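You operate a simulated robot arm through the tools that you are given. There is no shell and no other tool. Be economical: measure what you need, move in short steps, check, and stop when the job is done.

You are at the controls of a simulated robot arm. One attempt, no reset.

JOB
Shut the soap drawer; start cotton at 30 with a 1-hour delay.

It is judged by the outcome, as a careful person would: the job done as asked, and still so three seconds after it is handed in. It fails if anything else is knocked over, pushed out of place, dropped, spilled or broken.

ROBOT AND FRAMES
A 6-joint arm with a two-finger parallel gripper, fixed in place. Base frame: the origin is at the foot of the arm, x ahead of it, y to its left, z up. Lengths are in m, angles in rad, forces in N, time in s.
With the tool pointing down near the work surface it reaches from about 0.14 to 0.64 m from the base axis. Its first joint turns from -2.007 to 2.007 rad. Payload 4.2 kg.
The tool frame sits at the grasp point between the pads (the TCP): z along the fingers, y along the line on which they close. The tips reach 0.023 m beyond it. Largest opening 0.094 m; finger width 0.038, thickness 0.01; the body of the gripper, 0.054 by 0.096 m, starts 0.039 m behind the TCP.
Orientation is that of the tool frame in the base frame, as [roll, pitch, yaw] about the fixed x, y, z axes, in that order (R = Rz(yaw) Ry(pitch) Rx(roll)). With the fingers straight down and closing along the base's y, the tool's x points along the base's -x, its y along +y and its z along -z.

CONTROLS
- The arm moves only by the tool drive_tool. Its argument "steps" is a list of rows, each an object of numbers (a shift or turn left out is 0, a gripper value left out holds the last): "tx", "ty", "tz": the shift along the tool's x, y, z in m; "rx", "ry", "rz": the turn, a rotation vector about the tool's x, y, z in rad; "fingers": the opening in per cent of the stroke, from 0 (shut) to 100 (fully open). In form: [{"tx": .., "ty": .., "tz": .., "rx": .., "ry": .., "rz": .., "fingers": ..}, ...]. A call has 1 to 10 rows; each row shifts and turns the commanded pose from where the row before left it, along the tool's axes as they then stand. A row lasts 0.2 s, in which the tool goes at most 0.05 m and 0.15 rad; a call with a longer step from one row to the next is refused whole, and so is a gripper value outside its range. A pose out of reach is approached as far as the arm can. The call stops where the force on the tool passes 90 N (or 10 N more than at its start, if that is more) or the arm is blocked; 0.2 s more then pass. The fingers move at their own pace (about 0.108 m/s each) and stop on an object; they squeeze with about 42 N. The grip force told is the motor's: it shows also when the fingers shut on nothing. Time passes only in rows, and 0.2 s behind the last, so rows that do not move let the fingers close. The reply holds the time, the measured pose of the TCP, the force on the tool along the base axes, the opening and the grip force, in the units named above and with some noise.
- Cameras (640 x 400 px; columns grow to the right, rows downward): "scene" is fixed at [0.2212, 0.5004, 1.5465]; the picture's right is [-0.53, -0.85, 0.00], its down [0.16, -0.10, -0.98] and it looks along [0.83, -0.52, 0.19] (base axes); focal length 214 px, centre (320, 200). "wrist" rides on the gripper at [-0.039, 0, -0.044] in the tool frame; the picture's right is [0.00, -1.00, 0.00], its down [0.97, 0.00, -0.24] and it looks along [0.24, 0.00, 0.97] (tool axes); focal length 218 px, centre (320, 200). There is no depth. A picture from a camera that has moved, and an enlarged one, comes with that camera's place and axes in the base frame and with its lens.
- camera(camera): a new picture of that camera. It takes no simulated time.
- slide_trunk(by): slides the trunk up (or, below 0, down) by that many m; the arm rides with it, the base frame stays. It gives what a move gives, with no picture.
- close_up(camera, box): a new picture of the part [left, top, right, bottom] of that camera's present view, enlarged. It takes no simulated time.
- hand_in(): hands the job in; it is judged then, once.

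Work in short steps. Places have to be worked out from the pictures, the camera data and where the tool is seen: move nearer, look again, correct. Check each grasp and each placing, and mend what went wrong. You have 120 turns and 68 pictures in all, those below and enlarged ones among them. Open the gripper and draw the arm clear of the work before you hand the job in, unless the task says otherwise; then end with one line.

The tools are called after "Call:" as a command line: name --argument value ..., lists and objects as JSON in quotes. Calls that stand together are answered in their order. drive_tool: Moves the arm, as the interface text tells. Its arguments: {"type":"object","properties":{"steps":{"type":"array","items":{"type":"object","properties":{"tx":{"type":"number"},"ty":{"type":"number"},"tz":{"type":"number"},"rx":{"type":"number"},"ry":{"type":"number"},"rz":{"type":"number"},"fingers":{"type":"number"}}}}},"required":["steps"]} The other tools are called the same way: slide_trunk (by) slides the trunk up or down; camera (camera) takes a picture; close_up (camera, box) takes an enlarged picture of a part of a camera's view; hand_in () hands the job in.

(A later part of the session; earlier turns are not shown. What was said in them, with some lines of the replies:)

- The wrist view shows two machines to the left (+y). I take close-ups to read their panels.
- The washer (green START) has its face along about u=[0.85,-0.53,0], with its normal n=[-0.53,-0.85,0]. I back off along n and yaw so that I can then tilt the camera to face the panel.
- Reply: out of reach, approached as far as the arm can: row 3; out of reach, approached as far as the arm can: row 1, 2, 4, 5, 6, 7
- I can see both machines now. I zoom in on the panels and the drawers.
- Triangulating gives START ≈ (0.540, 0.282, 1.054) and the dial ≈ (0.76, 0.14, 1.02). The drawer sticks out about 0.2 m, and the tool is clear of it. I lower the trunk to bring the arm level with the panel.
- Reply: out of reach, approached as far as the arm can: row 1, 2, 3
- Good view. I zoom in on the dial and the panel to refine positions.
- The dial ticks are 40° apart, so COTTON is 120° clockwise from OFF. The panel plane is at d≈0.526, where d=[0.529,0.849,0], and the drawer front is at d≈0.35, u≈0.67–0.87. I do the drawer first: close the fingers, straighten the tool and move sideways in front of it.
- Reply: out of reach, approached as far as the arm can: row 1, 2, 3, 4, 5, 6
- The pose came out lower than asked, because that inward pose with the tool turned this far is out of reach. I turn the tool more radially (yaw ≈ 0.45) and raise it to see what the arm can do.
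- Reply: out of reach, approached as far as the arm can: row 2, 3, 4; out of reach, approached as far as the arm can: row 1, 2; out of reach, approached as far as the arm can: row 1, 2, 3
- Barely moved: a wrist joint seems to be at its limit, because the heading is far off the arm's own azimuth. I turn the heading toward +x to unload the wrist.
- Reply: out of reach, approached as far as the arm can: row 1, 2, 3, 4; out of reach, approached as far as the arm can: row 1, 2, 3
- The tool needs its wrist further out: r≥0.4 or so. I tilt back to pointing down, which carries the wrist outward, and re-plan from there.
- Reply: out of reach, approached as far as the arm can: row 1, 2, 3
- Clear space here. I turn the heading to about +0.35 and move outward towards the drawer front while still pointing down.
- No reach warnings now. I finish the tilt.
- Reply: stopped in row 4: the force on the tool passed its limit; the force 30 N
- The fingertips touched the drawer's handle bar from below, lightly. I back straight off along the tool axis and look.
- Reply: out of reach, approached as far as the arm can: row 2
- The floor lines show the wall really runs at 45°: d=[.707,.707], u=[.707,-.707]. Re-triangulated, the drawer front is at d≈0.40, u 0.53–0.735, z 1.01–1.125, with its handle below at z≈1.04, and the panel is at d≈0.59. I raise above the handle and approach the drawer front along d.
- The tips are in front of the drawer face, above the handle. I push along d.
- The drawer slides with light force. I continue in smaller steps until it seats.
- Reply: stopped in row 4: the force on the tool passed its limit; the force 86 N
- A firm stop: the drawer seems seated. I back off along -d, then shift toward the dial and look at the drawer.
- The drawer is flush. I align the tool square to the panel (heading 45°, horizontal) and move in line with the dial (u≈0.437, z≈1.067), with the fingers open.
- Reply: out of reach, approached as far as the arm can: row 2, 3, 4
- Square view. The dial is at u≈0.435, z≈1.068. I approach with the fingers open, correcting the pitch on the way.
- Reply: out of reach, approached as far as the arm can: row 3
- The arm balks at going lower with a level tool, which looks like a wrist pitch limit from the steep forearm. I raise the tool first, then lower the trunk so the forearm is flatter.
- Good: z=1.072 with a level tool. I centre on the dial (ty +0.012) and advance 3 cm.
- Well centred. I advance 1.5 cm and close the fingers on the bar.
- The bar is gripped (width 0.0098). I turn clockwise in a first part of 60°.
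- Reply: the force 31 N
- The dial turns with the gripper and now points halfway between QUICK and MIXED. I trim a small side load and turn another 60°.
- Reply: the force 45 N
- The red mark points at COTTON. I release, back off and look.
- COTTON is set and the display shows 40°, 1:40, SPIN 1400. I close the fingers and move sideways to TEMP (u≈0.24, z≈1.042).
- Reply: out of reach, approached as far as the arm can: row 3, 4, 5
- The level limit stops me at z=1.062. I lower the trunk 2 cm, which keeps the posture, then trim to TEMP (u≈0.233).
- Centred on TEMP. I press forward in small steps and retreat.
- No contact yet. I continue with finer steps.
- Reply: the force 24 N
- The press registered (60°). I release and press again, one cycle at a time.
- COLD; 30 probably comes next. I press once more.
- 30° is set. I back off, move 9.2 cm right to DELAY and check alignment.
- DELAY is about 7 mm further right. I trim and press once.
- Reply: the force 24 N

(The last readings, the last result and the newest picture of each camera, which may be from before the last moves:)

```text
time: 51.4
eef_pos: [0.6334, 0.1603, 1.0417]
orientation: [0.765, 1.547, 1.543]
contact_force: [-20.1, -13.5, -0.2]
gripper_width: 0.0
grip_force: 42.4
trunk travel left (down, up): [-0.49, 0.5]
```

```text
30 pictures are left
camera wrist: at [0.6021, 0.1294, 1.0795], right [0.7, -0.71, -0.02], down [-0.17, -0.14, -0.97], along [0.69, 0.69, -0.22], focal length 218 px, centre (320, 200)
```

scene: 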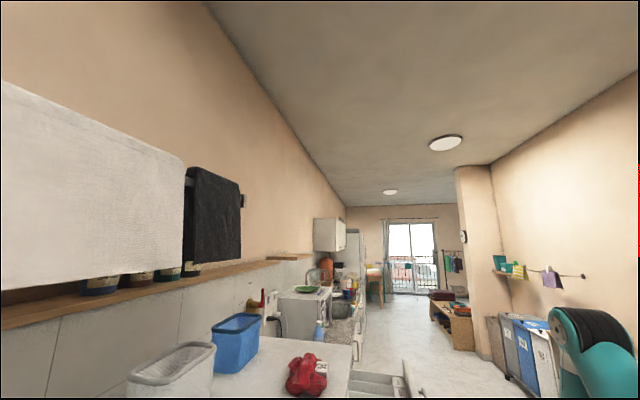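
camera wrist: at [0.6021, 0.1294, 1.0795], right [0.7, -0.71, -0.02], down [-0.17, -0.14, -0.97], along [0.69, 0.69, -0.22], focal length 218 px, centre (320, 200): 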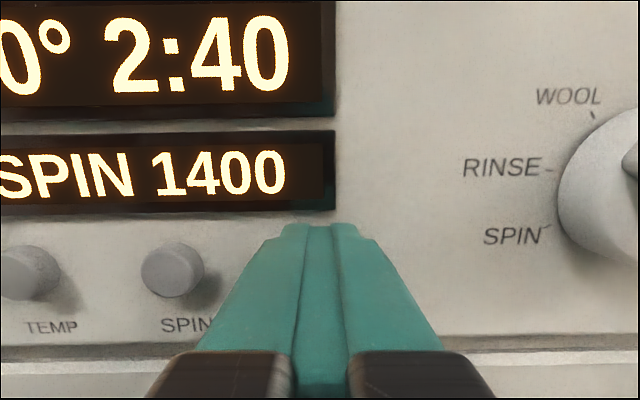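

The display reads 2:40, i.e. 1:40 plus the 1 h delay. I back off and move to START (u≈0.18).

Call:
drive_tool --steps '[{"tz": -0.02}, {"tz": -0.025}, {"ty": 0.04}, {"ty": 0.04}, {"ty": 0.04}, {"ty": 0.035}, {}]'

Call:
camera --camera "wrist"

```text
time: 53.0
eef_pos: [0.4933, 0.2402, 1.0437]
orientation: [0.767, 1.546, 1.543]
contact_force: [-0.1, -0.8, 0.1]
gripper_width: 0.0
grip_force: 42.3
trunk travel left (down, up): [-0.49, 0.5]
```

```text
29 pictures are left
camera wrist: at [0.4615, 0.2089, 1.0818], right [0.7, -0.71, -0.02], down [-0.17, -0.14, -0.97], along [0.69, 0.69, -0.22], focal length 218 px, centre (320, 200)
```

wrist: 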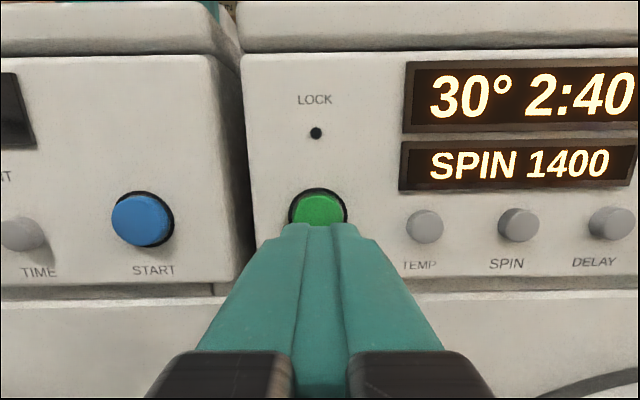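

The display shows 30°, 2:40 and START is centred. I press START.

Call:
drive_tool --steps '[{"tz": 0.02}, {"tz": 0.01}, {"tz": 0.008}, {"tz": 0.004}, {}]'

Call:
camera --camera "wrist"

```text
time: 54.2
eef_pos: [0.5231, 0.2696, 1.045]
orientation: [0.746, 1.547, 1.522]
contact_force: [-1.1, -4.2, 0.7]
gripper_width: 0.0
grip_force: 41.7
trunk travel left (down, up): [-0.49, 0.5]
```

```text
28 pictures are left
camera wrist: at [0.4918, 0.2381, 1.0824], right [0.7, -0.71, -0.02], down [-0.17, -0.15, -0.97], along [0.69, 0.69, -0.22], focal length 218 px, centre (320, 200)
```

wrist: 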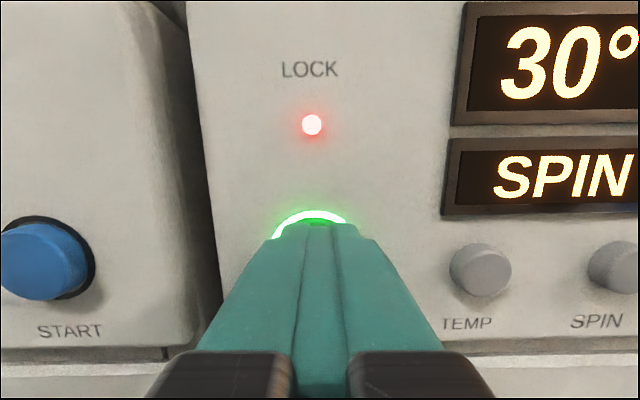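

START is lit and the LOCK light is on. I retreat, open the gripper, and check the final state.

Call:
drive_tool --steps '[{"tz": -0.02}, {"tz": -0.03}, {"tz": -0.03}, {"ty": -0.04}, {"ty": -0.04}, {"ty": -0.04, "fingers": 100}, {}, {}]'

Call:
camera --camera "wrist"

```text
time: 56.0
eef_pos: [0.5528, 0.132, 1.0451]
orientation: [0.741, 1.547, 1.519]
contact_force: [0.2, 0.2, -0.2]
gripper_width: 0.094
grip_force: 0.0
out of reach, approached as far as the arm can: row 4
trunk travel left (down, up): [-0.49, 0.5]
```

```text
27 pictures are left
camera wrist: at [0.522, 0.1004, 1.0826], right [0.7, -0.71, -0.02], down [-0.17, -0.15, -0.97], along [0.69, 0.69, -0.22], focal length 218 px, centre (320, 200)
```

wrist: 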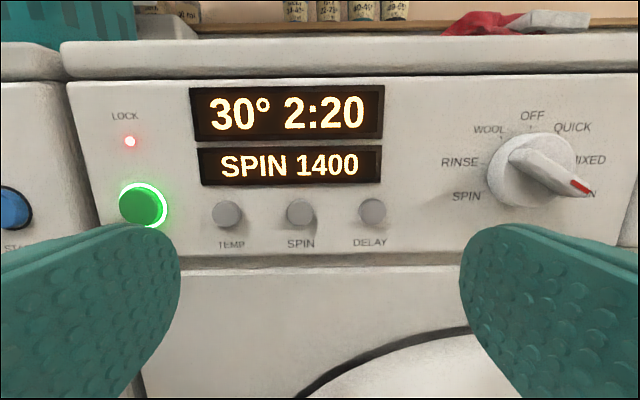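

The display now reads 2:20 instead of 2:40. I draw further clear, let a little time pass and check whether it is counting down.

Call:
drive_tool --steps '[{"ty": -0.04}, {"ty": -0.04}, {}, {}]'

Call:
camera --camera "wrist"

```text
time: 57.0
eef_pos: [0.6096, 0.0741, 1.0417]
orientation: [0.752, 1.546, 1.531]
contact_force: [0.7, -0.4, 0.8]
gripper_width: 0.094
grip_force: 0.1
trunk travel left (down, up): [-0.49, 0.5]
```

```text
26 pictures are left
camera wrist: at [0.5792, 0.0431, 1.0804], right [0.7, -0.71, -0.02], down [-0.17, -0.15, -0.97], along [0.69, 0.69, -0.22], focal length 218 px, centre (320, 200)
```

wrist: 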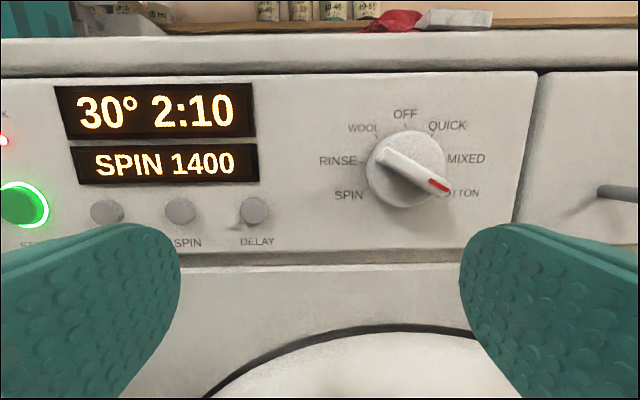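

The clock simply counts down (10 min per second), so the program is running with the 1 h delay, and the drawer is still shut. I draw back a bit more and hand in.

Call:
drive_tool --steps '[{"tz": -0.03}, {"tz": -0.03}, {"tz": -0.03}, {}]'

Call:
camera --camera "wrist"

```text
time: 58.0
eef_pos: [0.5724, 0.0125, 1.0592]
orientation: [0.793, 1.547, 1.574]
contact_force: [-0.5, -0.1, 0.1]
gripper_width: 0.094
grip_force: 0.1
out of reach, approached as far as the arm can: row 2, 3
trunk travel left (down, up): [-0.49, 0.5]
```

```text
25 pictures are left
camera wrist: at [0.541, -0.0192, 1.0981], right [0.7, -0.71, -0.02], down [-0.17, -0.15, -0.97], along [0.69, 0.69, -0.22], focal length 218 px, centre (320, 200)
```

wrist: 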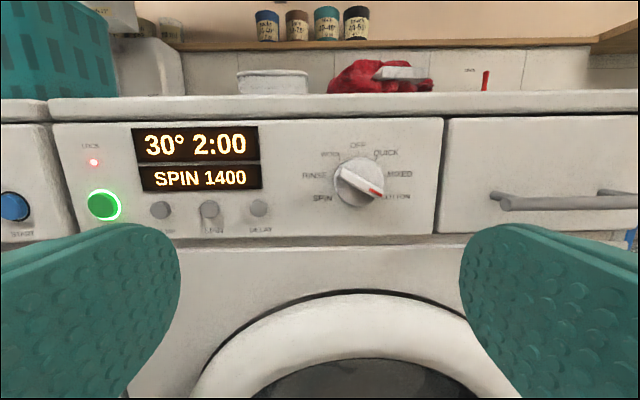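

The drawer is shut, cotton at 30° is running with the delay, and the arm is clear with the gripper open. I hand in.

Call:
hand_in

```text
The job is handed in.
```

The soap drawer is shut, and the washer is started on cotton at 30° with a 1-hour delay; its START and LOCK lights were on when I handed in.
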